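You operate a simulated robot arm through the tools that you are given. There is no shell and no other tool. Be economical: measure what you need, move in short steps, check, and stop when the job is done.

You run a simulated two-armed robot. Do the job below in one go: nothing can be reset, and whatever is moved stays where it is left.

TASK
Screw the cap back on the flat bottle on the left half of the service table.

The check looks at the end state, three seconds after you hand in, the way a careful person would. Anything else that was tipped, shoved, dropped, spilled or broken makes it a failure. Lids that push on must go on centred and level and be pressed home; caps that screw on are set level and turned clockwise until they are tight.

THE ROBOT
Two 7-joint arms with two-finger parallel grippers on one trunk, on a base that drives. Base frame: it is fixed to the floor where the robot stands at the start and does not move with it; the origin is under the middle of the robot, x ahead of it, y to its left, z up. Readings come in mm, rad, newtons and seconds.
The left shoulder is at the start at [70, 188, 1215], the right one opposite. With the tool pointing down near the work surface each hand reaches from about 200 to 780 mm from the robot's upright axis, wherever it stands, measured 20 degrees to its own side. Payload 3.91 kg a hand.
The tool frame of a hand sits at the grasp point between the pads (the TCP): z along the fingers, y along the line on which they close. The tips reach 30 mm beyond it. The gripper opens to 110 mm. The fingers are 20 mm wide and 10 mm thick; the gripper's body (48 by 112 mm) begins 55 mm behind the TCP.
Orientation is that of the tool frame in the base frame, as a unit quaternion [w, x, y, z]. With the fingers straight down and closing along the base's y, the tool's x points along the base's -x, its y along +y and its z along -z.

THE INTERFACE
- The arms move only by the tool send_rows. It takes "left_motion", "right_motion" or both (then of equal length, played together; a hand with none holds still); each is a list of rows, each a list of 7 numbers: the turn, a rotation vector about the tool's x, y, z in units of 120 degrees (1.0 is 120 degrees), then the shift along the tool's x, y, z in units of 400 mm (1.0 is 400 mm), then the finger opening in mm, from 0 to 110. In form: [[ax, ay, az, tx, ty, tz, fingers], ...]. A call has 1 to 12 rows; each row is the pose to reach, as a shift and turn from the pose commanded when the call began, along the tool's axes at that moment. A call with a number of a shift or a turn outside -1 to 1 is refused whole. Each row takes 0.2 s and may step no farther than 50 mm and 0.15 rad from the row before; otherwise, or with a gripper value out of range, the whole call is refused. A pose out of reach is approached as far as the arm can. The call stops where the force on the tool passes 40 N (or 10 N more than at its start, if that is more) or the arm is blocked; 0.2 s more then pass. The fingers move at their own pace (about 72 mm/s each) and stop on an object; they squeeze with about 44 N. The grip force told is the motor's: it shows also when the fingers shut on nothing. Time passes only in rows, and 0.2 s behind the last, so rows that repeat a pose let the fingers close. The reply holds the time, the measured pose of the TCP, the force on the tool along the base axes, the opening and the grip force, in the units named above and with some noise, with the torque about the TCP (base axes, N m) and any sound that the robot's microphone picked up.
- Cameras (640 x 400 px; columns grow to the right, rows downward): "scene" is now at [140.7, 16, 1446.1]; the picture's right is [0.02, -1.00, 0.00], its down [-0.56, -0.01, -0.83] and it looks along [0.83, 0.02, -0.56] (base axes); focal length 255 px, centre (320, 200). "left" rides on the left gripper at [72, -17, -103] in its tool frame; the picture's right is [0.23, 0.97, 0.00], its down [-0.76, 0.18, -0.62] and it looks along [-0.61, 0.14, 0.78] (tool axes); focal length 222 px, centre (320, 200). "right" rides on the right gripper at [72, 17, -103] in its tool frame; the picture's right is [-0.23, 0.97, 0.00], its down [-0.76, -0.18, -0.62] and it looks along [-0.61, -0.14, 0.78] (tool axes); focal length 222 px, centre (320, 200). There is no depth. A picture from a camera that has moved, and an enlarged one, comes with that camera's place and axes in the base frame and with its lens. The place of the scene camera against the robot may be out by one fixed shift of up to 18 mm in any direction.
- capture(camera): a new picture of that camera. It takes no simulated time.
- lift_body(by): slides the trunk up (or, below 0, down) by that many mm; the arms and the scene camera ride with it, the base frame stays. It gives what a move gives, with no picture.
- base_move(legs): drives the robot by 1 to 6 legs, each [ahead, turn to the left] in mm and rad, along the robot's own axes; the way and the turn of a leg run together, so that a leg with both is an arc; at most 1500 mm and 3.142 rad a leg. The arms and the cameras ride along, it lands a little off, and it stops where it bumps. It gives what a move gives.
- turn_head(pan, tilt): turns the head with the scene camera to pan (to the left, within 1.501 rad either way) and tilt (down, from -0.506 to 1.204), counted from straight ahead of the robot. It gives what a move gives.
- zoom(camera, box): a new picture of the part [left, top, right, bottom] of that camera's present view, enlarged. It takes no simulated time.
- close_job(): hands the job in; it is judged then, once.

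Go step by step. Nothing tells you exact positions but the pictures and the camera data: compare them with the known pose of the tool, close in by small moves and look again before you grip or let go. The budget is 120 turns and 108 pictures, counting those below and the enlarged ones. Unless the task says otherwise, let go and move clear before handing in, and close with one line.

The tools are called after "Emit:" as name(argument=value, ...) on one line, values as JSON. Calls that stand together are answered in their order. send_rows: Moves the arms, as the interface text tells. Its arguments: {"type":"object","properties":{"left_motion":{"type":"array"},"right_motion":{"type":"array"}},"required":[]} The other tools are called the same way: lift_body (by) slides the trunk up or down; base_move (legs) drives the base; turn_head (pan, tilt) turns the head that bears the scene camera; capture (camera) takes a picture; zoom (camera, box) takes an enlarged picture of a part of a camera's view; close_job () hands the job in.

At the start:

```text
time: 0.0
left_tool_pos: [587.5, 239.4, 1191.8]
left_tcp_rot: [0.0, 0.0, 1.0, 0.0]
left_contact_force: [0.4, 0.4, 0.4]
left_torque: [-0.01, 0.02, -0.01]
left_width: 109.9
left_grip_force: 0.1
right_tool_pos: [490.8, -146.7, 1268.5]
right_tcp_rot: [0.0, 0.0, 1.0, 0.0]
right_contact_force: [-0.3, 0.1, 0.0]
right_torque: [-0.02, -0.03, 0.0]
right_width: 110.1
right_grip_force: 0.0
trunk travel left (down, up): [-725.0, 215.0]
robot x, y, heading: [-1.5, 2.2, -0.0]
head pan, tilt: [0.024, 0.593]
```

scene: 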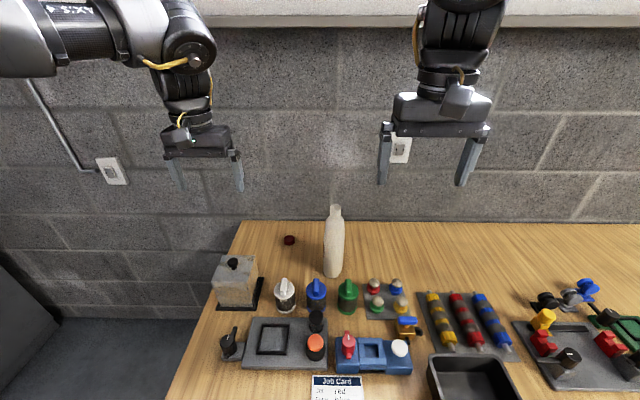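
right: 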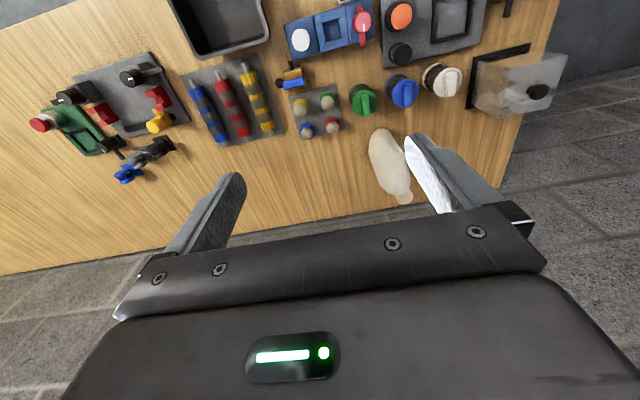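
left: 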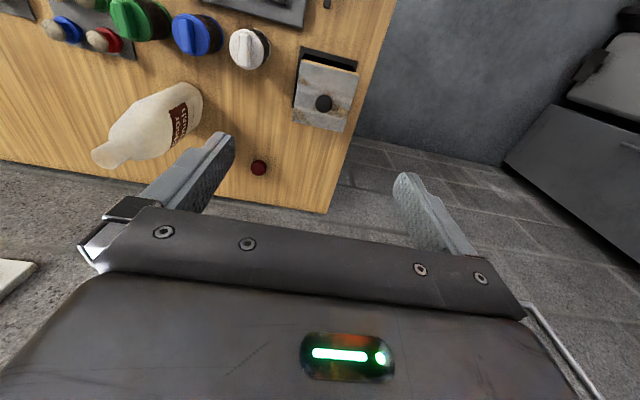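

I see an upright flat cream bottle near the back of the table and a small dark-red cap to its left. I'll zoom in on both.

Emit:
zoom(camera="scene", box=[260, 190, 380, 290])

Emit:
zoom(camera="left", box=[80, 60, 300, 200])

```text
4.00 times, centred on (320, 240) of scene
camera zoom: at [140.7, 16.0, 1446.1], right [0.02, -1.0, 0.0], down [-0.56, -0.01, -0.83], along [0.83, 0.02, -0.56], focal length 1018 px, centre (320, 40)
```

zoom: 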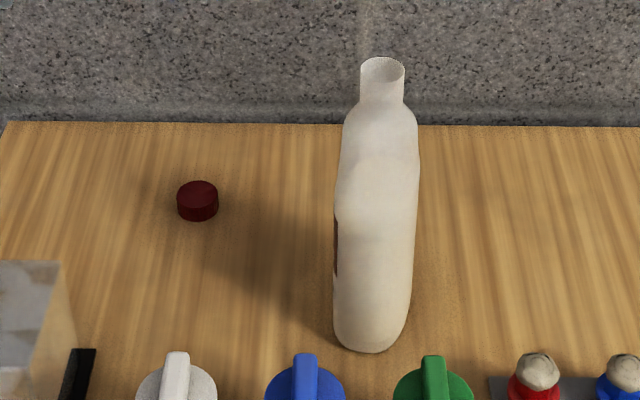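

```text
2.86 times, centred on (190, 130) of left
camera zoom: at [514.8, 222.3, 1296.3], right [-0.23, 0.97, 0.0], down [0.76, 0.18, 0.62], along [0.61, 0.14, -0.78], focal length 635 px, centre (691, 400)
```

zoom: 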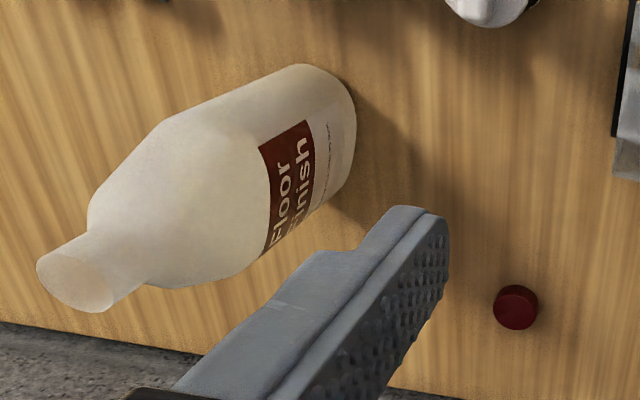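

The cap is at about (842, 132) and the bottle mouth at about (718, -25, 1032). That is far off, so I'll look at the table's front edge to see whether I can drive closer.

Emit:
turn_head(pan=0.0, tilt=1.2)

Emit:
capture(camera="scene")

```text
time: 1.0
left_tool_pos: [586.3, 238.9, 1191.7]
left_tcp_rot: [0.0, 0.0, 1.0, 0.0]
left_contact_force: [-0.4, -0.4, 0.2]
left_torque: [0.0, 0.02, 0.01]
left_width: 110.4
left_grip_force: 0.0
right_tool_pos: [490.6, -147.4, 1268.8]
right_tcp_rot: [0.0, 0.0, 1.0, 0.0]
right_contact_force: [-0.4, 0.5, 0.1]
right_torque: [-0.02, 0.0, -0.01]
right_width: 109.9
right_grip_force: 0.1
trunk travel left (down, up): [-725.0, 215.0]
robot x, y, heading: [-2.4, -1.1, 0.002]
head pan, tilt: [0.0, 1.201]
```

```text
102 pictures are left
camera scene: at [108.2, 13.9, 1401.0], right [0.0, -1.0, 0.0], down [-0.93, 0.0, -0.36], along [0.36, 0.0, -0.93], focal length 255 px, centre (320, 200)
```

scene: 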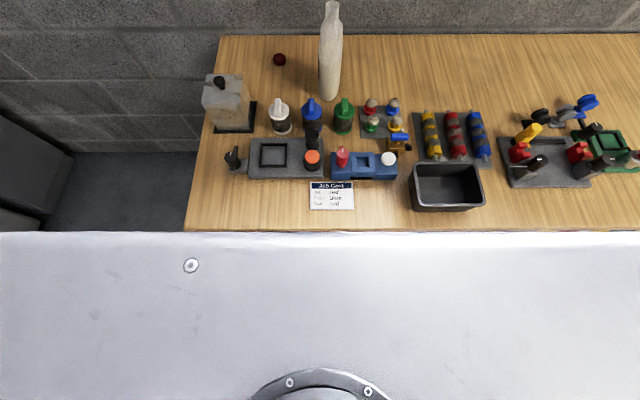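

The robot's own shelf hides the table's front edge. I'll pan left to find the table's front-left corner.

Emit:
turn_head(pan=0.9, tilt=0.95)

Emit:
capture(camera="scene")

```text
time: 2.2
left_tool_pos: [586.5, 237.7, 1192.5]
left_tcp_rot: [-0.001, 0.0, 1.0, 0.0]
left_contact_force: [-0.1, 0.1, 0.6]
left_torque: [0.02, 0.0, 0.01]
left_width: 110.3
left_grip_force: 0.0
right_tool_pos: [490.2, -147.2, 1269.2]
right_tcp_rot: [0.0, 0.0, 1.0, 0.0]
right_contact_force: [0.1, 0.4, 0.1]
right_torque: [0.0, 0.0, -0.02]
right_width: 110.2
right_grip_force: 0.0
trunk travel left (down, up): [-725.0, 215.0]
robot x, y, heading: [-4.1, 0.7, 0.007]
head pan, tilt: [0.901, 0.949]
```

```text
101 pictures are left
camera scene: at [97.4, 70.9, 1417.1], right [0.78, -0.62, 0.0], down [-0.51, -0.64, -0.58], along [0.36, 0.46, -0.81], focal length 255 px, centre (320, 200)
```

scene: 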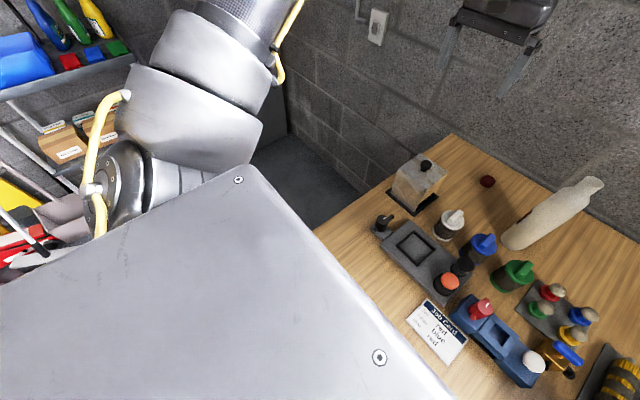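

Still hidden, so I'll pitch the left hand back and use its camera to see the gap between base and table.

Emit:
send_rows(left_motion=[[0, 0.065, 0, 0, 0, 0, 110], [0, 0.13, 0, 0, 0, 0, 110], [0, 0.195, 0, 0, 0, 0, 110], [0, 0.26, 0, 0, 0, 0, 110], [0, 0.325, 0, 0, 0, 0, 110], [0, 0.39, 0, 0, 0, 0, 110], [0, 0.455, 0, 0, 0, 0, 110], [0, 0.52, 0, 0, 0, 0, 110], [0, 0.585, 0, 0, 0, 0, 110]])

Emit:
capture(camera="left")

```text
time: 3.9
left_tool_pos: [446.1, 51.6, 1218.3]
left_tcp_rot: [-0.387, 0.0, 0.922, -0.005]
left_contact_force: [-58.5, -51.9, -135.5]
left_torque: [8.32, -4.35, -1.92]
left_width: 110.0
left_grip_force: 0.0
left hand out of reach, approached as far as the arm can: row 2, 3, 4, 5, 6, 7, 8
right_tool_pos: [488.2, -149.9, 1269.1]
right_tcp_rot: [0.002, 0.0, 1.0, 0.002]
right_contact_force: [0.4, -0.7, 0.2]
right_torque: [0.04, -0.03, -0.01]
right_width: 109.7
right_grip_force: 0.0
trunk travel left (down, up): [-725.0, 215.0]
robot x, y, heading: [-0.5, -2.2, -0.002]
head pan, tilt: [0.901, 0.949]
stopped in row 8 (left hand): the force on the tool passed its limit (the readings are from after the stop); the commanded pose is now the measured one
```

```text
100 pictures are left
camera left: at [468.6, 37.7, 1343.7], right [-0.16, 0.97, 0.15], down [0.98, 0.18, -0.11], along [-0.13, 0.13, -0.98], focal length 222 px, centre (320, 200)
```

left: 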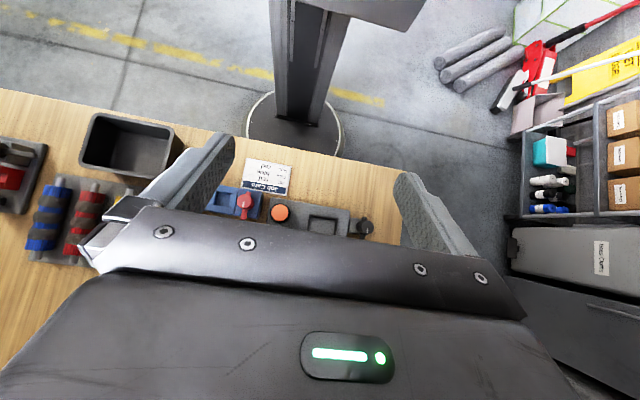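

The left hand hit the right one while swinging back. There is clear floor in front of the column, so driving closer is possible; first I'll move the left hand away and return it to its start pose.

Emit:
send_rows(left_motion=[[0, 0, 0, 0, 0.08, 0, 110], [0, 0, 0, 0, 0.18, 0, 110], [0, 0, 0, 0, 0.28, 0, 110], [0, 0, 0, 0, 0.38, 0, 110], [0, 0, 0, 0, 0.46, 0, 110], [0, -0.06, 0, -0.05, 0.46, -0.035, 110], [0, -0.12, 0, -0.1, 0.46, -0.07, 110], [0, -0.18, 0, -0.15, 0.46, -0.1, 110], [0, -0.24, 0, -0.2, 0.46, -0.14, 110], [0, -0.3, 0, -0.25, 0.46, -0.17, 110], [0, -0.36, 0, -0.29, 0.46, -0.205, 110], [0, -0.38, 0, -0.29, 0.46, -0.205, 110]])

```text
time: 4.1
left_tool_pos: [448.4, 59.1, 1214.2]
left_tcp_rot: [-0.389, 0.003, 0.921, -0.007]
left_contact_force: [-20.2, -8.9, -46.1]
left_torque: [1.44, -1.44, -0.32]
left_width: 110.0
left_grip_force: 0.1
right_tool_pos: [493.0, -145.7, 1267.4]
right_tcp_rot: [-0.001, 0.0, 1.0, -0.001]
right_contact_force: [0.6, 0.0, -0.2]
right_torque: [0.0, 0.0, -0.02]
right_width: 110.0
right_grip_force: 0.0
trunk travel left (down, up): [-725.0, 215.0]
robot x, y, heading: [-2.8, 1.2, -0.001]
head pan, tilt: [0.901, 0.949]
stopped in row 1 (left hand): the force on the tool passed its limit (the readings are from after the stop); the commanded pose is now the measured one
```

Emit:
send_rows(left_motion=[[0, 0, 0, 0, 0.06, 0.03, 110], [0, 0, 0, 0, 0.12, 0.06, 110], [0, 0, 0, 0, 0.2, 0.06, 110], [0, 0, 0, 0, 0.3, 0.06, 110]])

Emit:
turn_head(pan=0.0, tilt=0.4)

Emit:
capture(camera="scene")

```text
time: 5.1
left_tool_pos: [417.3, 146.6, 1187.0]
left_tcp_rot: [-0.39, 0.005, 0.921, -0.006]
left_contact_force: [-0.6, -1.2, -0.9]
left_torque: [0.01, 0.01, 0.01]
left_width: 110.4
left_grip_force: 0.1
left hand out of reach, approached as far as the arm can: row 3, 4
right_tool_pos: [491.0, -147.8, 1268.3]
right_tcp_rot: [0.0, 0.0, 1.0, 0.001]
right_contact_force: [-0.2, 0.4, 0.0]
right_torque: [0.01, 0.01, -0.02]
right_width: 110.2
right_grip_force: 0.1
trunk travel left (down, up): [-725.0, 215.0]
robot x, y, heading: [4.3, 1.5, -0.001]
head pan, tilt: [0.901, 0.949]
```

```text
time: 6.3
left_tool_pos: [416.8, 146.0, 1187.2]
left_tcp_rot: [-0.391, 0.004, 0.92, -0.007]
left_contact_force: [-0.1, 0.5, 0.4]
left_torque: [0.0, 0.0, 0.0]
left_width: 110.3
left_grip_force: 0.0
right_tool_pos: [490.8, -147.2, 1268.7]
right_tcp_rot: [-0.001, 0.0, 1.0, -0.001]
right_contact_force: [0.3, -0.3, 1.1]
right_torque: [0.02, 0.0, 0.0]
right_width: 109.8
right_grip_force: 0.1
trunk travel left (down, up): [-725.0, 215.0]
robot x, y, heading: [-2.6, 2.4, -0.001]
head pan, tilt: [0.0, 0.4]
```

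```text
99 pictures are left
camera scene: at [145.0, 14.0, 1463.7], right [0.0, -1.0, 0.0], down [-0.39, 0.0, -0.92], along [0.92, 0.0, -0.39], focal length 255 px, centre (320, 200)
```

scene: 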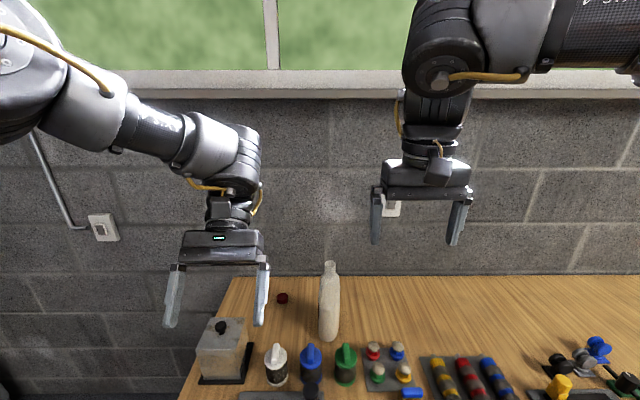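

The arm is free again. I'll level the hand back to pointing down and outwards.

Emit:
send_rows(left_motion=[[0, -0.055, 0, -0.03, 0.035, -0.032, 110], [0, -0.11, 0, -0.06, 0.07, -0.064, 110], [0, -0.165, 0, -0.09, 0.105, -0.096, 110], [0, -0.22, 0, -0.12, 0.14, -0.128, 110], [0, -0.275, 0, -0.15, 0.175, -0.16, 110], [0, -0.33, 0, -0.18, 0.21, -0.192, 110], [0, -0.384, 0, -0.21, 0.235, -0.226, 110], [0, -0.384, 0, -0.21, 0.235, -0.226, 110]])

Emit:
base_move(legs=[[90, 0]])

```text
time: 8.1
left_tool_pos: [540.1, 239.7, 1188.0]
left_tcp_rot: [0.001, 0.002, 1.0, -0.007]
left_contact_force: [0.1, 0.6, 0.0]
left_torque: [0.02, 0.0, -0.03]
left_width: 109.9
left_grip_force: 0.1
right_tool_pos: [490.8, -147.0, 1268.8]
right_tcp_rot: [0.0, 0.0, 1.0, 0.0]
right_contact_force: [0.1, 0.2, -0.5]
right_torque: [0.02, 0.0, 0.02]
right_width: 110.0
right_grip_force: 0.1
trunk travel left (down, up): [-725.0, 215.0]
robot x, y, heading: [3.1, 0.4, -0.003]
head pan, tilt: [0.0, 0.4]
```

```text
time: 9.2
left_tool_pos: [591.0, 239.4, 1182.8]
left_tcp_rot: [-0.003, 0.002, 1.0, -0.007]
left_contact_force: [0.2, 0.3, 0.0]
left_torque: [0.0, 0.03, -0.02]
left_width: 110.0
left_grip_force: 0.1
right_tool_pos: [541.2, -147.7, 1265.5]
right_tcp_rot: [-0.003, 0.0, 1.0, -0.001]
right_contact_force: [0.4, -0.2, -1.1]
right_torque: [-0.03, 0.09, 0.02]
right_width: 109.7
right_grip_force: 0.0
trunk travel left (down, up): [-725.0, 215.0]
robot x, y, heading: [46.5, 1.7, -0.006]
head pan, tilt: [0.0, 0.4]
stopped in leg 1: the robot was blocked; the commanded pose is now the measured one
```

The base was blocked after about 50 mm. I'll back off slightly and check the table.

Emit:
base_move(legs=[[-12, 0]])

Emit:
capture(camera="scene")

Emit:
capture(camera="left")

```text
time: 9.9
left_tool_pos: [576.4, 239.2, 1184.9]
left_tcp_rot: [-0.003, 0.001, 1.0, -0.008]
left_contact_force: [1.0, 0.1, 0.3]
left_torque: [0.0, 0.0, 0.01]
left_width: 109.7
left_grip_force: 0.0
right_tool_pos: [528.4, -147.5, 1264.4]
right_tcp_rot: [-0.002, 0.0, 1.0, 0.0]
right_contact_force: [1.4, 0.5, -0.1]
right_torque: [-0.01, 0.03, 0.0]
right_width: 109.8
right_grip_force: 0.0
trunk travel left (down, up): [-725.0, 215.0]
robot x, y, heading: [33.0, -2.9, -0.002]
head pan, tilt: [0.0, 0.4]
```

```text
98 pictures are left
camera scene: at [184.8, 13.7, 1462.9], right [0.0, -1.0, 0.0], down [-0.39, 0.0, -0.92], along [0.92, 0.0, -0.39], focal length 255 px, centre (320, 200)
```

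scene: 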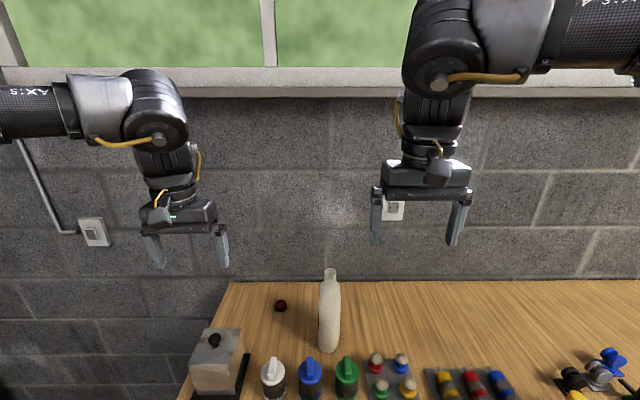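

```text
97 pictures are left
camera left: at [506.7, 225.0, 1289.1], right [-0.23, 0.97, -0.01], down [0.76, 0.19, 0.62], along [0.6, 0.13, -0.79], focal length 222 px, centre (320, 200)
```

left: 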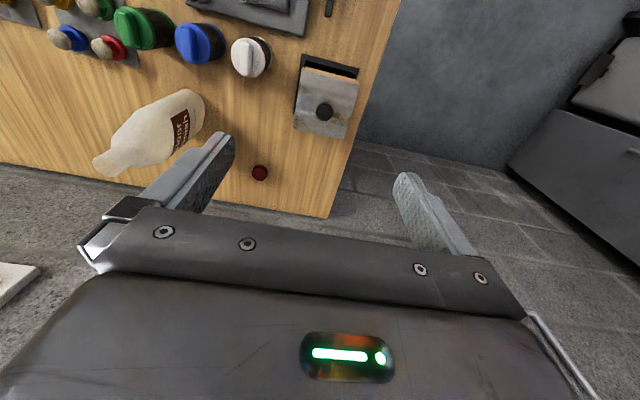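

Everything still stands and the robot is now about 35 mm further ahead. The cap is too far for a straight-down grasp, so I'll lower the trunk and reach it with a forward tilt.

Emit:
lift_body(by=-150)

Emit:
send_rows(left_motion=[[0, 0, 0, -0.1, -0.05, 0, 110], [0, -0.06, 0, -0.18, -0.1, 0.02, 100], [0, -0.12, 0, -0.26, -0.15, 0.05, 90], [0, -0.18, 0, -0.34, -0.2, 0.08, 80], [0, -0.208, 0, -0.42, -0.24, 0.12, 70], [0, -0.208, 0, -0.5, -0.26, 0.16, 70], [0, -0.208, 0, -0.54, -0.268, 0.2, 70]])

Emit:
capture(camera="left")

Emit:
capture(camera="scene")

```text
time: 11.7
left_tool_pos: [572.2, 237.9, 1037.3]
left_tcp_rot: [0.0, 0.001, 1.0, -0.008]
left_contact_force: [-0.5, -0.2, 0.8]
left_torque: [0.01, 0.04, 0.02]
left_width: 110.3
left_grip_force: 0.1
right_tool_pos: [523.3, -148.3, 1118.4]
right_tcp_rot: [-0.001, -0.001, 1.0, 0.001]
right_contact_force: [0.0, 0.4, -0.1]
right_torque: [-0.01, -0.01, 0.0]
right_width: 109.8
right_grip_force: 0.0
trunk travel left (down, up): [-575.0, 365.0]
robot x, y, heading: [31.7, -0.2, -0.003]
head pan, tilt: [0.0, 0.4]
```

```text
time: 13.3
left_tool_pos: [789.8, 130.8, 958.4]
left_tcp_rot: [0.215, -0.001, 0.977, -0.006]
left_contact_force: [0.8, 0.6, 0.1]
left_torque: [-0.01, 0.02, -0.01]
left_width: 70.1
left_grip_force: 0.0
right_tool_pos: [525.2, -148.3, 1117.6]
right_tcp_rot: [-0.001, 0.0, 1.0, 0.0]
right_contact_force: [-0.2, -0.1, -0.2]
right_torque: [0.01, 0.02, -0.01]
right_width: 110.0
right_grip_force: 0.1
trunk travel left (down, up): [-575.0, 365.0]
robot x, y, heading: [34.4, -1.9, -0.004]
head pan, tilt: [0.0, 0.4]
```

```text
96 pictures are left
camera left: at [681.0, 116.3, 1022.5], right [-0.21, 0.97, -0.11], down [0.43, 0.19, 0.88], along [0.88, 0.13, -0.46], focal length 222 px, centre (320, 200)
```

left: 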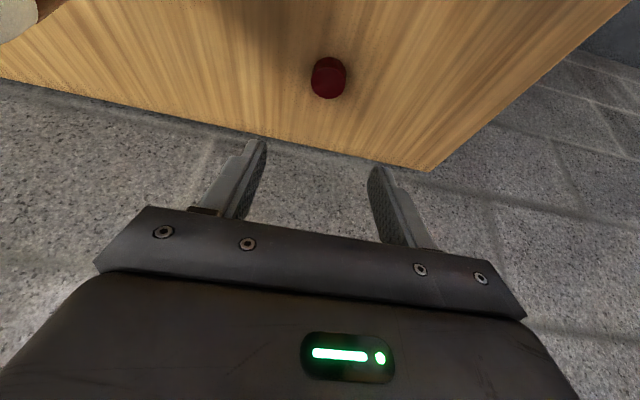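

```text
95 pictures are left
camera scene: at [178.8, 13.2, 1313.7], right [0.0, -1.0, 0.0], down [-0.39, 0.0, -0.92], along [0.92, 0.0, -0.39], focal length 255 px, centre (320, 200)
```

scene: 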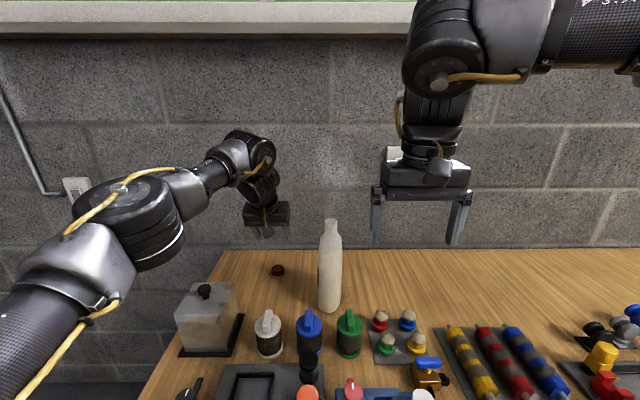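

Emit:
zoom(camera="left", box=[280, 50, 376, 110])

```text
6.67 times, centred on (328, 80) of left
camera zoom: at [681.0, 116.3, 1022.5], right [-0.21, 0.97, -0.11], down [0.43, 0.19, 0.88], along [0.88, 0.13, -0.46], focal length 1481 px, centre (267, 1000)
```

zoom: 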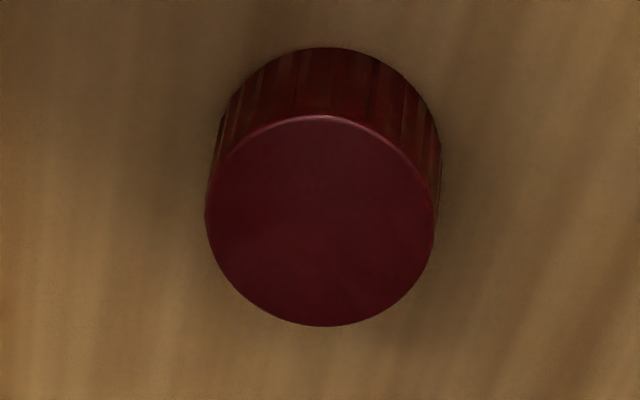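

The cap stands closed side up at about (838, 132), roughly 37 mm wide and 17 mm tall. I'll descend most of the way and look.

Emit:
send_rows(left_motion=[[0, 0, 0, 0.012, 0.001, 0.09, 70], [0, 0, 0, 0.026, 0.002, 0.18, 70], [0, 0, 0, 0.045, 0.003, 0.265, 70]])

Emit:
capture(camera="left")

```text
time: 14.1
left_tool_pos: [816.9, 129.1, 855.6]
left_tcp_rot: [0.216, 0.0, 0.976, -0.006]
left_contact_force: [0.0, -0.6, 0.9]
left_torque: [0.03, -0.01, 0.01]
left_width: 70.0
left_grip_force: 0.0
right_tool_pos: [523.7, -150.6, 1118.0]
right_tcp_rot: [0.0, -0.001, 1.0, 0.001]
right_contact_force: [-0.1, -0.4, 0.1]
right_torque: [-0.02, -0.02, 0.0]
right_width: 109.8
right_grip_force: 0.1
trunk travel left (down, up): [-575.0, 365.0]
robot x, y, heading: [35.0, -4.8, -0.0]
head pan, tilt: [0.0, 0.4]
```

```text
93 pictures are left
camera left: at [709.2, 114.1, 919.3], right [-0.2, 0.97, -0.11], down [0.43, 0.19, 0.88], along [0.88, 0.13, -0.45], focal length 222 px, centre (320, 200)
```

left: 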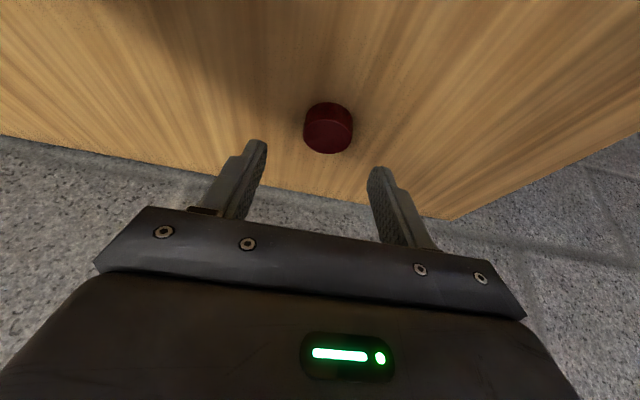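

Emit:
send_rows(left_motion=[[0, 0, 0, 0.012, 0.004, 0.04, 70], [0, 0, 0, 0.02, 0.004, 0.075, 70], [0, 0, 0, 0.028, 0.004, 0.102, 70]])

Emit:
capture(camera="left")

Emit:
zoom(camera="scene", box=[220, 200, 340, 300])

```text
time: 14.9
left_tool_pos: [825.1, 130.9, 813.5]
left_tcp_rot: [0.216, -0.001, 0.976, -0.007]
left_contact_force: [-0.6, -0.6, 0.7]
left_torque: [0.03, 0.0, 0.02]
left_width: 70.0
left_grip_force: 0.1
right_tool_pos: [524.3, -148.4, 1118.0]
right_tcp_rot: [-0.001, 0.0, 1.0, 0.0]
right_contact_force: [0.1, -0.1, 0.8]
right_torque: [0.01, -0.02, 0.0]
right_width: 110.1
right_grip_force: 0.0
trunk travel left (down, up): [-575.0, 365.0]
robot x, y, heading: [33.4, -0.5, -0.001]
head pan, tilt: [0.0, 0.4]
```

```text
92 pictures are left
camera left: at [716.3, 116.0, 876.6], right [-0.21, 0.97, -0.11], down [0.43, 0.19, 0.88], along [0.88, 0.13, -0.46], focal length 222 px, centre (320, 200)
```

left: 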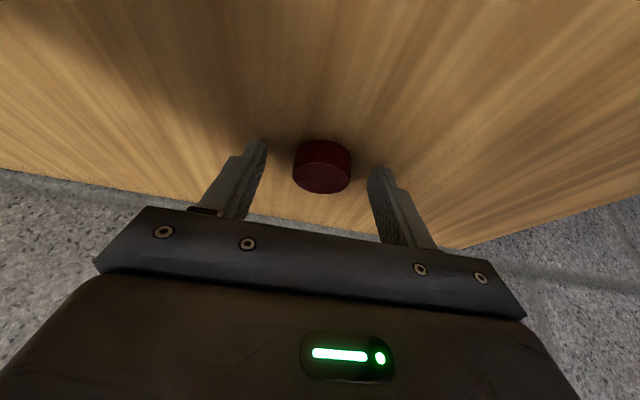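

```text
4.00 times, centred on (280, 250) of scene
camera zoom: at [178.7, 13.9, 1313.8], right [0.0, -1.0, 0.0], down [-0.39, 0.0, -0.92], along [0.92, 0.0, -0.39], focal length 1018 px, centre (480, 0)
```

zoom: 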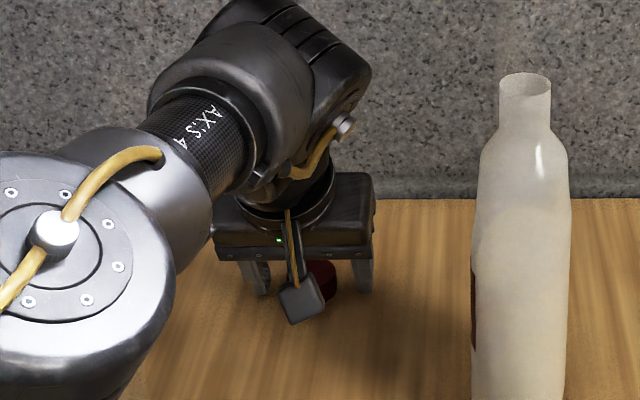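

The cap sits between the fingertips. Closing now.

Emit:
send_rows(left_motion=[[0, 0, 0, 0, 0, 0, 45], [0, 0, 0, 0, 0, 0, 30], [0, 0, 0, 0, 0, 0, 20], [0, 0, 0, 0, 0, 0, 20]])

Emit:
capture(camera="left")

```text
time: 15.9
left_tool_pos: [825.8, 130.7, 812.8]
left_tcp_rot: [0.217, 0.0, 0.976, -0.008]
left_contact_force: [-1.0, 0.2, 0.6]
left_torque: [0.0, -0.01, 0.02]
left_width: 35.8
left_grip_force: 43.8
right_tool_pos: [523.8, -148.1, 1117.8]
right_tcp_rot: [-0.001, 0.0, 1.0, 0.0]
right_contact_force: [-0.3, 0.9, 0.5]
right_torque: [0.0, 0.01, -0.04]
right_width: 109.7
right_grip_force: 0.0
trunk travel left (down, up): [-575.0, 365.0]
robot x, y, heading: [34.3, 2.1, 0.0]
head pan, tilt: [0.0, 0.4]
```

```text
90 pictures are left
camera left: at [716.1, 115.6, 877.0], right [-0.2, 0.97, -0.11], down [0.43, 0.19, 0.88], along [0.88, 0.13, -0.46], focal length 222 px, centre (320, 200)
```

left: 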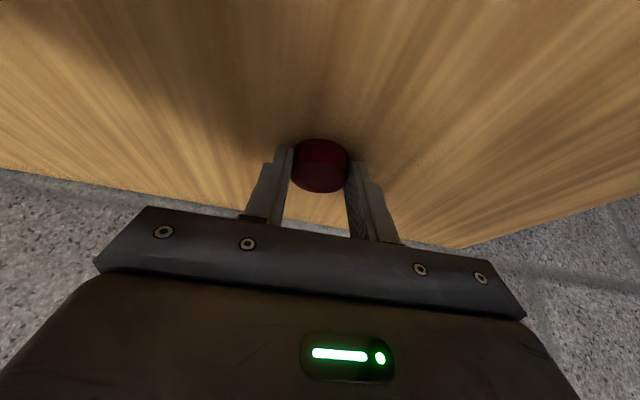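

Cap gripped (35.8 mm). I'll lift it, carry it 85 mm nearer and set it down so I can regrasp it with a vertical tool.

Emit:
send_rows(left_motion=[[0, 0, 0, -0.0317, 0, -0.068, 20], [0, 0, 0, 0.03, 0.01, -0.098, 20], [0, 0, 0, 0.1, 0.02, -0.13, 20], [0, 0, 0, 0.161, 0.025, -0.158, 20], [0, 0, 0, 0.176, 0.025, -0.126, 20], [0, 0, 0, 0.185, 0.025, -0.106, 20], [0, 0, 0, 0.192, 0.025, -0.091, 20], [0, 0, 0, 0.192, 0.025, -0.091, 20]])

Emit:
capture(camera="left")

```text
time: 17.7
left_tool_pos: [738.4, 140.8, 814.4]
left_tcp_rot: [0.216, -0.001, 0.976, -0.007]
left_contact_force: [0.2, 0.1, 2.2]
left_torque: [0.04, -0.05, 0.0]
left_width: 35.8
left_grip_force: 44.1
right_tool_pos: [522.9, -147.4, 1118.4]
right_tcp_rot: [-0.001, 0.0, 1.0, 0.0]
right_contact_force: [-0.3, -0.2, 0.3]
right_torque: [0.01, 0.05, 0.0]
right_width: 109.6
right_grip_force: 0.1
trunk travel left (down, up): [-575.0, 365.0]
robot x, y, heading: [34.7, 0.2, 0.002]
head pan, tilt: [0.0, 0.4]
```

```text
89 pictures are left
camera left: at [630.5, 126.2, 878.5], right [-0.2, 0.97, -0.11], down [0.43, 0.19, 0.88], along [0.88, 0.13, -0.45], focal length 222 px, centre (320, 200)
```

left: 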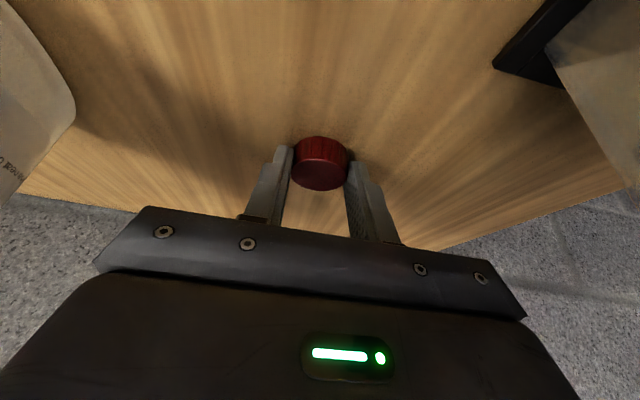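

Emit:
send_rows(left_motion=[[0, 0, 0, 0, 0, 0, 50], [0, 0, 0, 0, 0, 0, 65], [0, 0, 0, 0, 0, -0.08, 65], [0, 0, 0, 0, 0, -0.19, 65], [0, 0.06, 0, -0.03, 0, -0.17, 65], [0, 0.12, 0, -0.06, 0, -0.15, 65], [0, 0.18, 0, -0.08, 0, -0.14, 65], [0, 0.2085, 0, -0.096, 0, -0.137, 65], [0, 0.2085, 0, -0.096, 0, -0.137, 65]])

Emit:
capture(camera="left")

```text
time: 19.7
left_tool_pos: [746.9, 139.7, 875.9]
left_tcp_rot: [0.025, -0.001, 1.0, -0.01]
left_contact_force: [0.0, -0.9, 0.4]
left_torque: [-0.01, 0.01, 0.01]
left_width: 65.0
left_grip_force: 0.0
left hand out of reach, approached as far as the arm can: row 7, 8, 9
right_tool_pos: [523.3, -148.8, 1118.8]
right_tcp_rot: [0.001, 0.0, 1.0, 0.001]
right_contact_force: [-0.8, 0.3, -0.1]
right_torque: [0.03, 0.0, 0.01]
right_width: 110.0
right_grip_force: 0.0
trunk travel left (down, up): [-575.0, 365.0]
robot x, y, heading: [30.1, -1.4, -0.002]
head pan, tilt: [0.0, 0.4]
```

```text
88 pictures are left
camera left: at [670.5, 125.6, 977.5], right [-0.23, 0.97, -0.03], down [0.73, 0.19, 0.66], along [0.65, 0.13, -0.75], focal length 222 px, centre (320, 200)
```

left: 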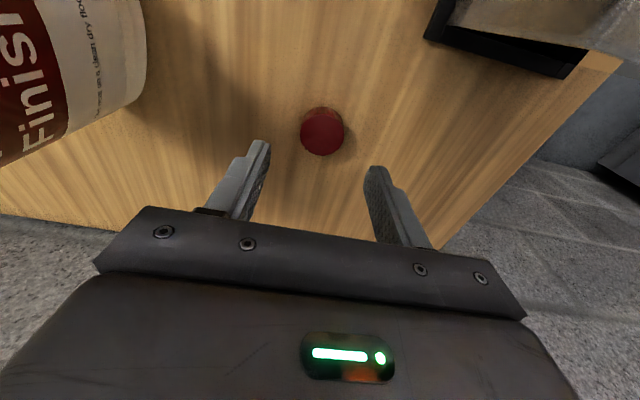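

The vertical pose is just out of reach here. I'll retract the left hand, raise the trunk, and turn the base to the right so the left shoulder comes closer.

Emit:
send_rows(left_motion=[[0, 0, 0, 0.04, 0, -0.05, 65], [0, 0, 0, 0.14, 0, -0.1, 65], [0, 0, 0, 0.24, 0, -0.12, 65], [0, 0, 0, 0.32, 0, -0.12, 65]])

Emit:
lift_body(by=180)

Emit:
base_move(legs=[[0, -0.4]])

Emit:
capture(camera="left")

Emit:
turn_head(pan=0.4, tilt=0.5)

Emit:
capture(camera="scene")

```text
time: 20.7
left_tool_pos: [620.1, 142.1, 919.6]
left_tcp_rot: [0.027, -0.002, 1.0, -0.01]
left_contact_force: [-0.5, 0.0, 0.5]
left_torque: [0.04, 0.0, 0.05]
left_width: 64.9
left_grip_force: 0.0
right_tool_pos: [523.7, -148.1, 1119.0]
right_tcp_rot: [0.0, 0.0, 1.0, 0.0]
right_contact_force: [0.2, -0.6, 0.0]
right_torque: [0.0, -0.01, 0.0]
right_width: 110.2
right_grip_force: 0.1
trunk travel left (down, up): [-575.0, 365.0]
robot x, y, heading: [32.6, -0.6, -0.001]
head pan, tilt: [0.0, 0.4]
```

```text
time: 22.7
left_tool_pos: [619.2, 141.7, 1098.0]
left_tcp_rot: [0.026, -0.002, 1.0, -0.009]
left_contact_force: [0.2, 0.0, -0.2]
left_torque: [0.02, 0.0, -0.01]
left_width: 64.9
left_grip_force: 0.0
right_tool_pos: [523.6, -148.1, 1297.6]
right_tcp_rot: [0.0, 0.0, 1.0, 0.0]
right_contact_force: [-0.3, -0.1, 0.4]
right_torque: [0.0, 0.04, 0.01]
right_width: 110.2
right_grip_force: 0.2
trunk travel left (down, up): [-755.0, 185.0]
robot x, y, heading: [32.3, 1.4, -0.006]
head pan, tilt: [0.0, 0.4]
```

```text
time: 24.3
left_tool_pos: [629.6, -94.4, 1097.0]
left_tcp_rot: [0.024, 0.194, 0.981, -0.015]
left_contact_force: [0.5, -0.1, 0.2]
left_torque: [0.03, 0.02, -0.01]
left_width: 65.0
left_grip_force: 0.0
right_tool_pos: [428.9, -324.5, 1297.0]
right_tcp_rot: [-0.001, 0.195, 0.981, 0.001]
right_contact_force: [0.6, 1.2, 0.2]
right_torque: [0.0, -0.01, 0.02]
right_width: 110.1
right_grip_force: 0.0
trunk travel left (down, up): [-755.0, 185.0]
robot x, y, heading: [34.5, 1.4, -0.396]
head pan, tilt: [0.0, 0.4]
```

```text
87 pictures are left
camera left: at [552.4, -77.7, 1198.1], right [0.16, 0.99, -0.03], down [0.75, -0.1, 0.66], along [0.65, -0.13, -0.75], focal length 222 px, centre (320, 200)
```

left: 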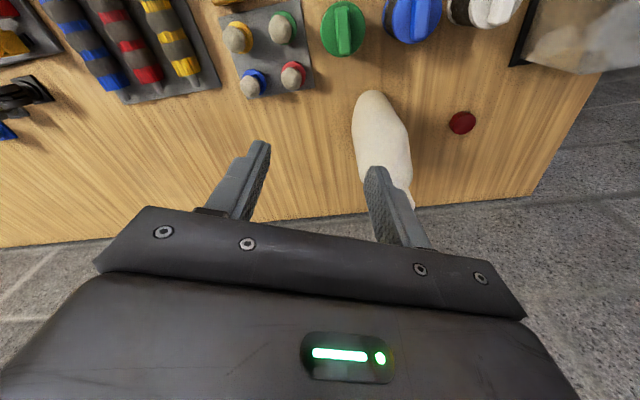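

```text
time: 25.1
left_tool_pos: [628.3, -95.4, 1097.4]
left_tcp_rot: [0.024, 0.194, 0.981, -0.014]
left_contact_force: [0.5, -0.9, 0.3]
left_torque: [-0.02, -0.04, -0.01]
left_width: 65.2
left_grip_force: 0.1
right_tool_pos: [428.5, -325.9, 1298.3]
right_tcp_rot: [0.0, 0.196, 0.981, 0.0]
right_contact_force: [-0.6, -0.2, 0.6]
right_torque: [0.03, -0.05, 0.01]
right_width: 109.9
right_grip_force: 0.0
trunk travel left (down, up): [-755.0, 185.0]
robot x, y, heading: [33.3, -1.5, -0.398]
head pan, tilt: [0.4, 0.499]
```

```text
86 pictures are left
camera scene: at [172.7, -5.7, 1484.7], right [0.0, -1.0, 0.0], down [-0.48, 0.0, -0.88], along [0.88, 0.0, -0.48], focal length 255 px, centre (320, 200)
```

scene: 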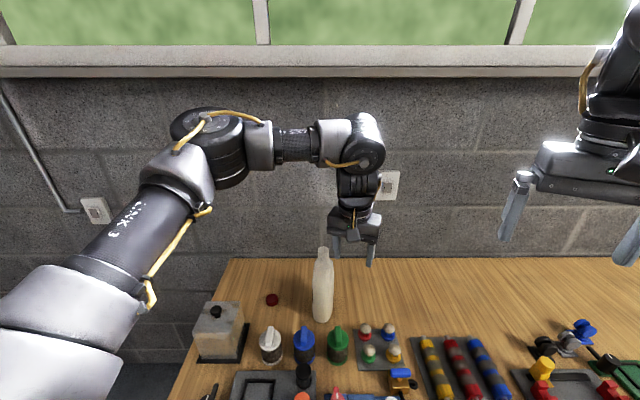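

The base is turned and everything still stands. I'll move the left hand around the bottle to above the cap and level it.

Emit:
send_rows(left_motion=[[0, 0, 0, 0.045, 0.109, -0.03, 65], [0, 0, 0, 0.09, 0.218, -0.05, 65], [-0.002, 0.006, 0, 0.135, 0.327, -0.05, 65], [-0.004, 0.012, 0, 0.18, 0.436, -0.05, 65], [-0.006, 0.018, 0, 0.225, 0.545, -0.05, 65], [-0.0086, 0.025, 0, 0.12, 0.59, 0.0, 65], [-0.0086, 0.025, 0, 0.04, 0.62, 0.06, 65], [-0.0086, 0.025, 0, -0.0065, 0.64, 0.15, 65], [-0.0086, 0.025, 0, -0.0065, 0.64, 0.25, 65], [-0.0086, 0.025, 0, -0.0065, 0.64, 0.35, 65], [-0.0086, 0.025, 0, -0.0065, 0.64, 0.45, 65], [-0.0086, 0.025, 0, -0.0065, 0.64, 0.52, 65]])

Emit:
capture(camera="left")

```text
time: 27.8
left_tool_pos: [739.8, 131.8, 884.4]
left_tcp_rot: [-0.001, 0.195, 0.981, 0.0]
left_contact_force: [-0.6, 0.1, 0.9]
left_torque: [0.01, 0.02, 0.01]
left_width: 64.9
left_grip_force: 0.1
right_tool_pos: [429.7, -325.0, 1296.9]
right_tcp_rot: [-0.001, 0.196, 0.981, 0.001]
right_contact_force: [0.3, -0.4, -0.4]
right_torque: [-0.01, 0.01, -0.01]
right_width: 110.1
right_grip_force: 0.0
trunk travel left (down, up): [-755.0, 185.0]
robot x, y, heading: [33.9, 0.7, -0.393]
head pan, tilt: [0.4, 0.499]
```

```text
85 pictures are left
camera left: at [666.6, 144.6, 989.4], right [0.16, 0.99, 0.0], down [0.77, -0.13, 0.62], along [0.61, -0.1, -0.78], focal length 222 px, centre (320, 200)
```

left: 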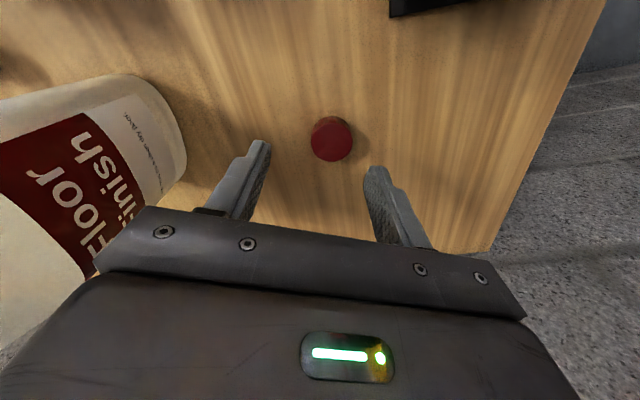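

Level, with the cap at (750, 141). I'll wind the wrist back 70° counter-clockwise so there is room to screw clockwise later, and centre over the cap.

Emit:
send_rows(left_motion=[[0, 0, -0.065, 0, 0, 0, 65], [0, 0, -0.13, 0, 0.01, 0, 65], [0, 0, -0.195, 0, 0.02, 0, 65], [0, 0, -0.26, -0.01, 0.03, 0, 65], [0, 0, -0.325, -0.014, 0.0315, 0, 65], [0, 0, -0.39, -0.014, 0.0315, 0, 65], [0, 0, -0.455, -0.014, 0.0315, 0, 65], [0, 0, -0.52, -0.014, 0.0315, 0, 65], [0, 0, -0.585, -0.014, 0.0315, 0, 65], [0, 0, -0.585, -0.014, 0.0315, 0, 65]])

Emit:
capture(camera="left")

```text
time: 29.9
left_tool_pos: [765.1, 144.6, 876.7]
left_tcp_rot: [0.0, -0.406, 0.914, -0.001]
left_contact_force: [-0.1, -0.6, -0.5]
left_torque: [0.0, 0.02, -0.01]
left_width: 64.9
left_grip_force: 0.0
left hand out of reach, approached as far as the arm can: row 9, 10
right_tool_pos: [429.1, -324.3, 1297.8]
right_tcp_rot: [-0.001, 0.197, 0.981, -0.001]
right_contact_force: [0.2, -0.1, 0.6]
right_torque: [-0.01, 0.0, 0.03]
right_width: 109.6
right_grip_force: 0.0
trunk travel left (down, up): [-755.0, 185.0]
robot x, y, heading: [36.8, 1.0, -0.397]
head pan, tilt: [0.4, 0.499]
```

```text
84 pictures are left
camera left: at [730.5, 80.6, 981.5], right [-0.87, 0.49, 0.0], down [0.38, 0.68, 0.62], along [0.3, 0.54, -0.78], focal length 222 px, centre (320, 200)
```

left: 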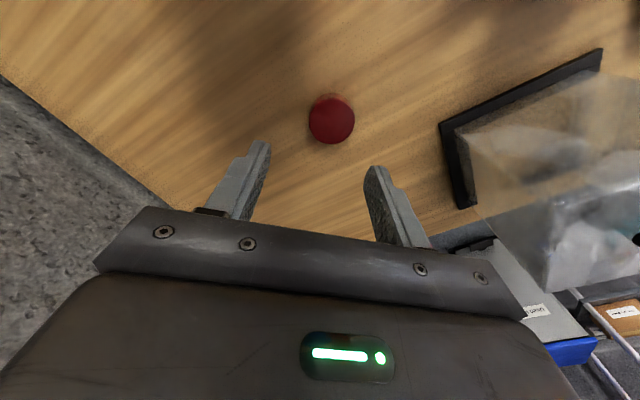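

Emit:
send_rows(left_motion=[[0, 0, 0.06, 0.031, 0.021, 0, 65], [0, 0, 0.06, 0.031, 0.021, 0.03, 65], [0, 0, 0.06, 0.031, 0.021, 0.05, 65]])

Emit:
capture(camera="left")

```text
time: 30.8
left_tool_pos: [752.4, 140.8, 856.6]
left_tcp_rot: [-0.001, -0.347, 0.938, 0.0]
left_contact_force: [-0.7, 1.1, -0.3]
left_torque: [0.01, 0.03, 0.0]
left_width: 65.0
left_grip_force: 0.1
right_tool_pos: [429.6, -325.1, 1297.9]
right_tcp_rot: [0.0, 0.196, 0.981, 0.0]
right_contact_force: [0.3, -0.1, 0.1]
right_torque: [-0.02, -0.01, 0.02]
right_width: 109.8
right_grip_force: 0.1
trunk travel left (down, up): [-755.0, 185.0]
robot x, y, heading: [32.7, 0.5, -0.397]
head pan, tilt: [0.4, 0.499]
```

```text
83 pictures are left
camera left: at [708.9, 82.5, 961.3], right [-0.81, 0.59, 0.0], down [0.46, 0.63, 0.62], along [0.37, 0.5, -0.78], focal length 222 px, centre (320, 200)
```

left: 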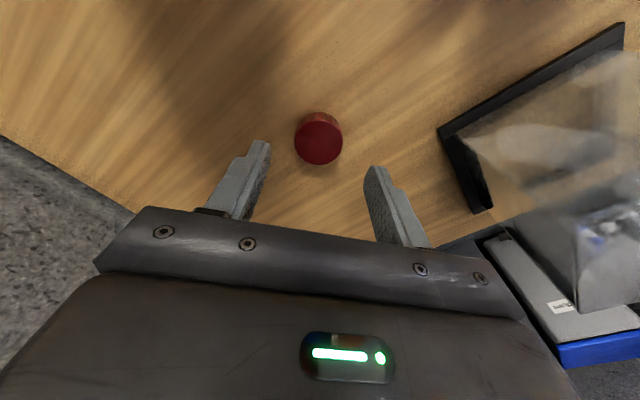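

Emit:
send_rows(left_motion=[[0, 0, 0, 0, 0, 0.05, 65], [0, 0, 0, 0, 0, 0.09, 65], [0, 0, 0, 0, 0, 0.11, 65], [0, 0, 0, 0, 0, 0.11, 65]])

Emit:
capture(camera="left")

```text
time: 31.8
left_tool_pos: [750.9, 143.1, 814.1]
left_tcp_rot: [-0.002, -0.346, 0.938, 0.0]
left_contact_force: [-0.3, -0.5, -0.3]
left_torque: [-0.01, -0.05, -0.01]
left_width: 64.9
left_grip_force: 0.1
right_tool_pos: [429.3, -324.1, 1298.5]
right_tcp_rot: [0.0, 0.196, 0.981, 0.0]
right_contact_force: [0.8, 0.6, 0.4]
right_torque: [0.05, 0.0, -0.01]
right_width: 110.2
right_grip_force: 0.2
trunk travel left (down, up): [-755.0, 185.0]
robot x, y, heading: [36.7, -0.8, -0.397]
head pan, tilt: [0.4, 0.499]
```

```text
82 pictures are left
camera left: at [708.5, 83.4, 917.8], right [-0.81, 0.59, 0.0], down [0.46, 0.63, 0.62], along [0.37, 0.5, -0.78], focal length 222 px, centre (320, 200)
```

left: 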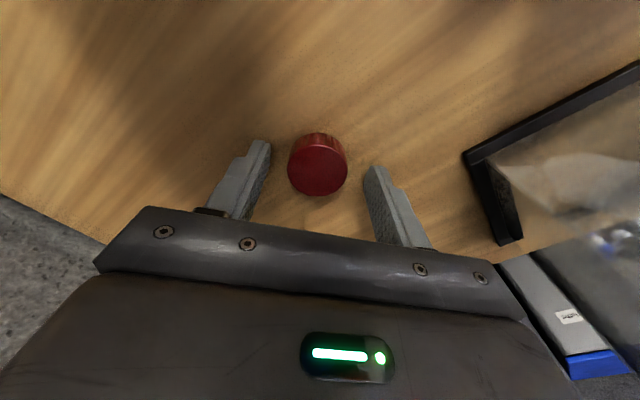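

Emit:
send_rows(left_motion=[[0, 0, 0, 0, 0, 0, 45], [0, 0, 0, 0, 0, 0, 30], [0, 0, 0, 0, 0, 0, 20], [0, 0, 0, 0, 0, 0, 20]])

Emit:
send_rows(left_motion=[[0, 0, 0, 0, 0, -0.05, 20], [0, 0, 0, 0, 0, -0.15, 20], [0, 0, 0, 0, 0, -0.27, 20], [0, 0, 0, 0, 0, -0.39, 20], [0, 0, 0, 0, 0, -0.51, 20], [0, 0, 0, 0, 0, -0.63, 20], [0, 0, 0, 0, 0, -0.72, 20]])

Emit:
capture(camera="left")

Emit:
capture(camera="scene")

```text
time: 32.8
left_tool_pos: [751.0, 141.9, 813.7]
left_tcp_rot: [-0.001, -0.347, 0.938, 0.001]
left_contact_force: [-0.3, -0.2, 0.6]
left_torque: [0.02, -0.04, -0.04]
left_width: 35.5
left_grip_force: 44.5
right_tool_pos: [428.6, -325.3, 1297.6]
right_tcp_rot: [-0.001, 0.196, 0.981, 0.0]
right_contact_force: [0.3, -0.1, -0.7]
right_torque: [-0.01, 0.02, -0.02]
right_width: 110.1
right_grip_force: 0.1
trunk travel left (down, up): [-755.0, 185.0]
robot x, y, heading: [37.4, -0.1, -0.399]
head pan, tilt: [0.4, 0.499]
```

```text
time: 34.4
left_tool_pos: [797.6, 104.2, 1111.8]
left_tcp_rot: [0.0, -0.345, 0.939, 0.004]
left_contact_force: [-1.1, -0.9, -0.2]
left_torque: [0.05, -0.02, -0.03]
left_width: 35.6
left_grip_force: 44.4
left hand out of reach, approached as far as the arm can: row 3, 4, 5, 6, 7
right_tool_pos: [424.6, -335.0, 1296.2]
right_tcp_rot: [0.0, 0.197, 0.98, 0.004]
right_contact_force: [0.0, -1.5, 0.2]
right_torque: [0.09, -0.04, 0.02]
right_width: 110.0
right_grip_force: 0.0
trunk travel left (down, up): [-755.0, 185.0]
robot x, y, heading: [31.3, -2.3, -0.4]
head pan, tilt: [0.4, 0.499]
```

```text
81 pictures are left
camera left: at [754.5, 44.7, 1215.6], right [-0.8, 0.59, 0.01], down [0.47, 0.62, 0.63], along [0.37, 0.51, -0.78], focal length 222 px, centre (320, 200)
```

left: 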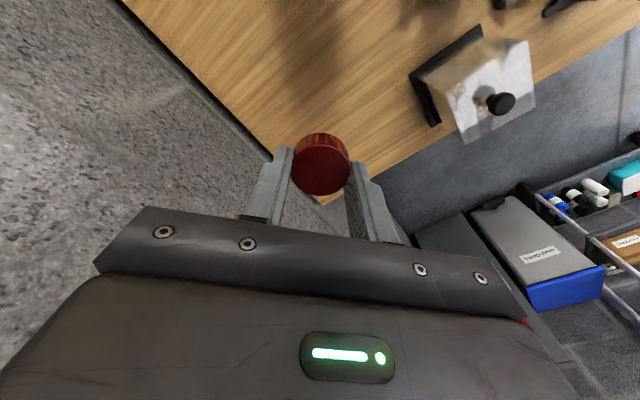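

```text
80 pictures are left
camera scene: at [168.6, -14.9, 1484.6], right [0.0, -1.0, -0.01], down [-0.48, 0.0, -0.88], along [0.88, 0.01, -0.48], focal length 255 px, centre (320, 200)
```

scene: 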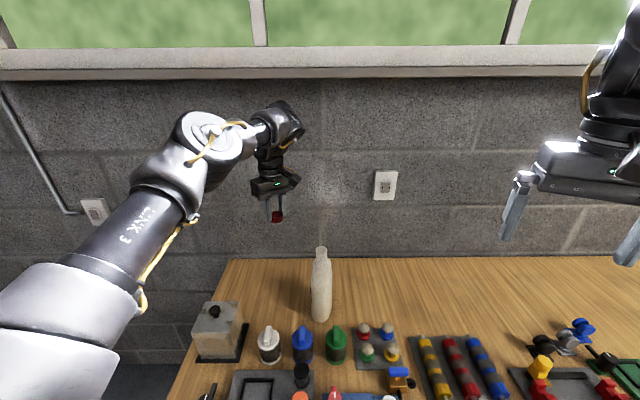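

Cap gripped, but the wound-back wrist limits reach at this height. I'll unwind it while moving to a parking spot beside the bottle.

Emit:
send_rows(left_motion=[[0, 0, 0.06, 0.014, 0.03, 0, 20], [0, 0, 0.12, 0.028, 0.06, -0.01, 20], [0, 0, 0.18, 0.042, 0.09, -0.02, 20], [0, 0, 0.24, 0.056, 0.12, -0.03, 20], [0, 0, 0.3, 0.07, 0.15, -0.04, 20], [0, 0, 0.36, 0.084, 0.18, -0.05, 20], [0, 0, 0.42, 0.098, 0.21, -0.06, 20], [0, 0, 0.48, 0.11, 0.245, -0.075, 20], [0, 0, 0.525, 0.11, 0.245, -0.075, 20], [0, 0, 0.525, 0.11, 0.245, -0.075, 20]])

Emit:
zoom(camera="scene", box=[260, 230, 380, 330])

Emit:
capture(camera="left")

Emit:
capture(camera="right")

```text
time: 36.5
left_tool_pos: [704.8, 159.8, 1134.2]
left_tcp_rot: [0.0, 0.195, 0.981, -0.001]
left_contact_force: [0.6, 0.8, 0.1]
left_torque: [0.0, 0.01, 0.01]
left_width: 35.3
left_grip_force: 43.9
right_tool_pos: [430.6, -324.1, 1297.6]
right_tcp_rot: [-0.001, 0.196, 0.981, 0.0]
right_contact_force: [0.5, -0.4, -0.5]
right_torque: [-0.01, 0.01, 0.0]
right_width: 109.8
right_grip_force: 0.1
trunk travel left (down, up): [-755.0, 185.0]
robot x, y, heading: [34.3, -0.2, -0.397]
head pan, tilt: [0.4, 0.499]
```

```text
4.00 times, centred on (320, 280) of scene
camera zoom: at [173.4, -4.8, 1484.6], right [0.0, -1.0, 0.0], down [-0.48, 0.0, -0.88], along [0.88, 0.0, -0.48], focal length 1018 px, centre (320, -120)
```

zoom: 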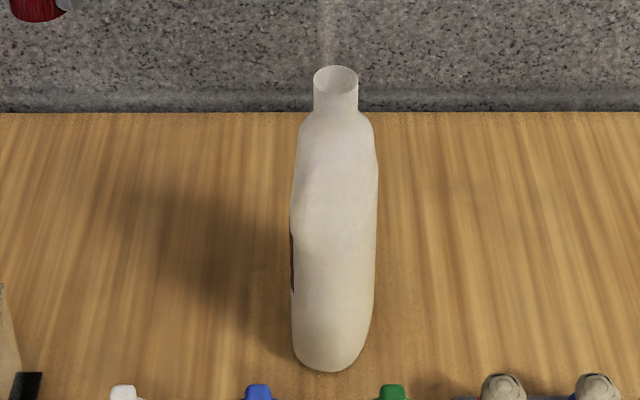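

```text
78 pictures are left
camera left: at [633.3, 173.5, 1239.2], right [0.16, 0.99, 0.0], down [0.77, -0.13, 0.62], along [0.61, -0.1, -0.78], focal length 222 px, centre (320, 200)
```

left: 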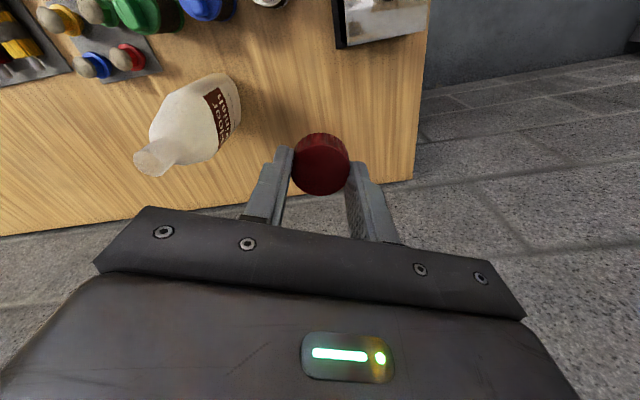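

```text
77 pictures are left
camera right: at [368.8, -280.8, 1401.1], right [0.58, 0.81, 0.0], down [0.64, -0.46, 0.62], along [0.5, -0.36, -0.78], focal length 222 px, centre (320, 200)
```

right: 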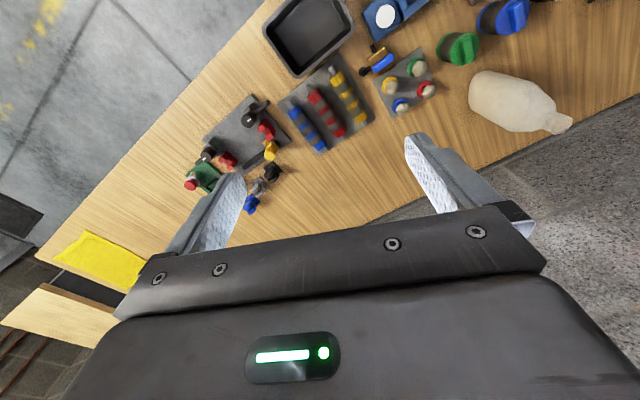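

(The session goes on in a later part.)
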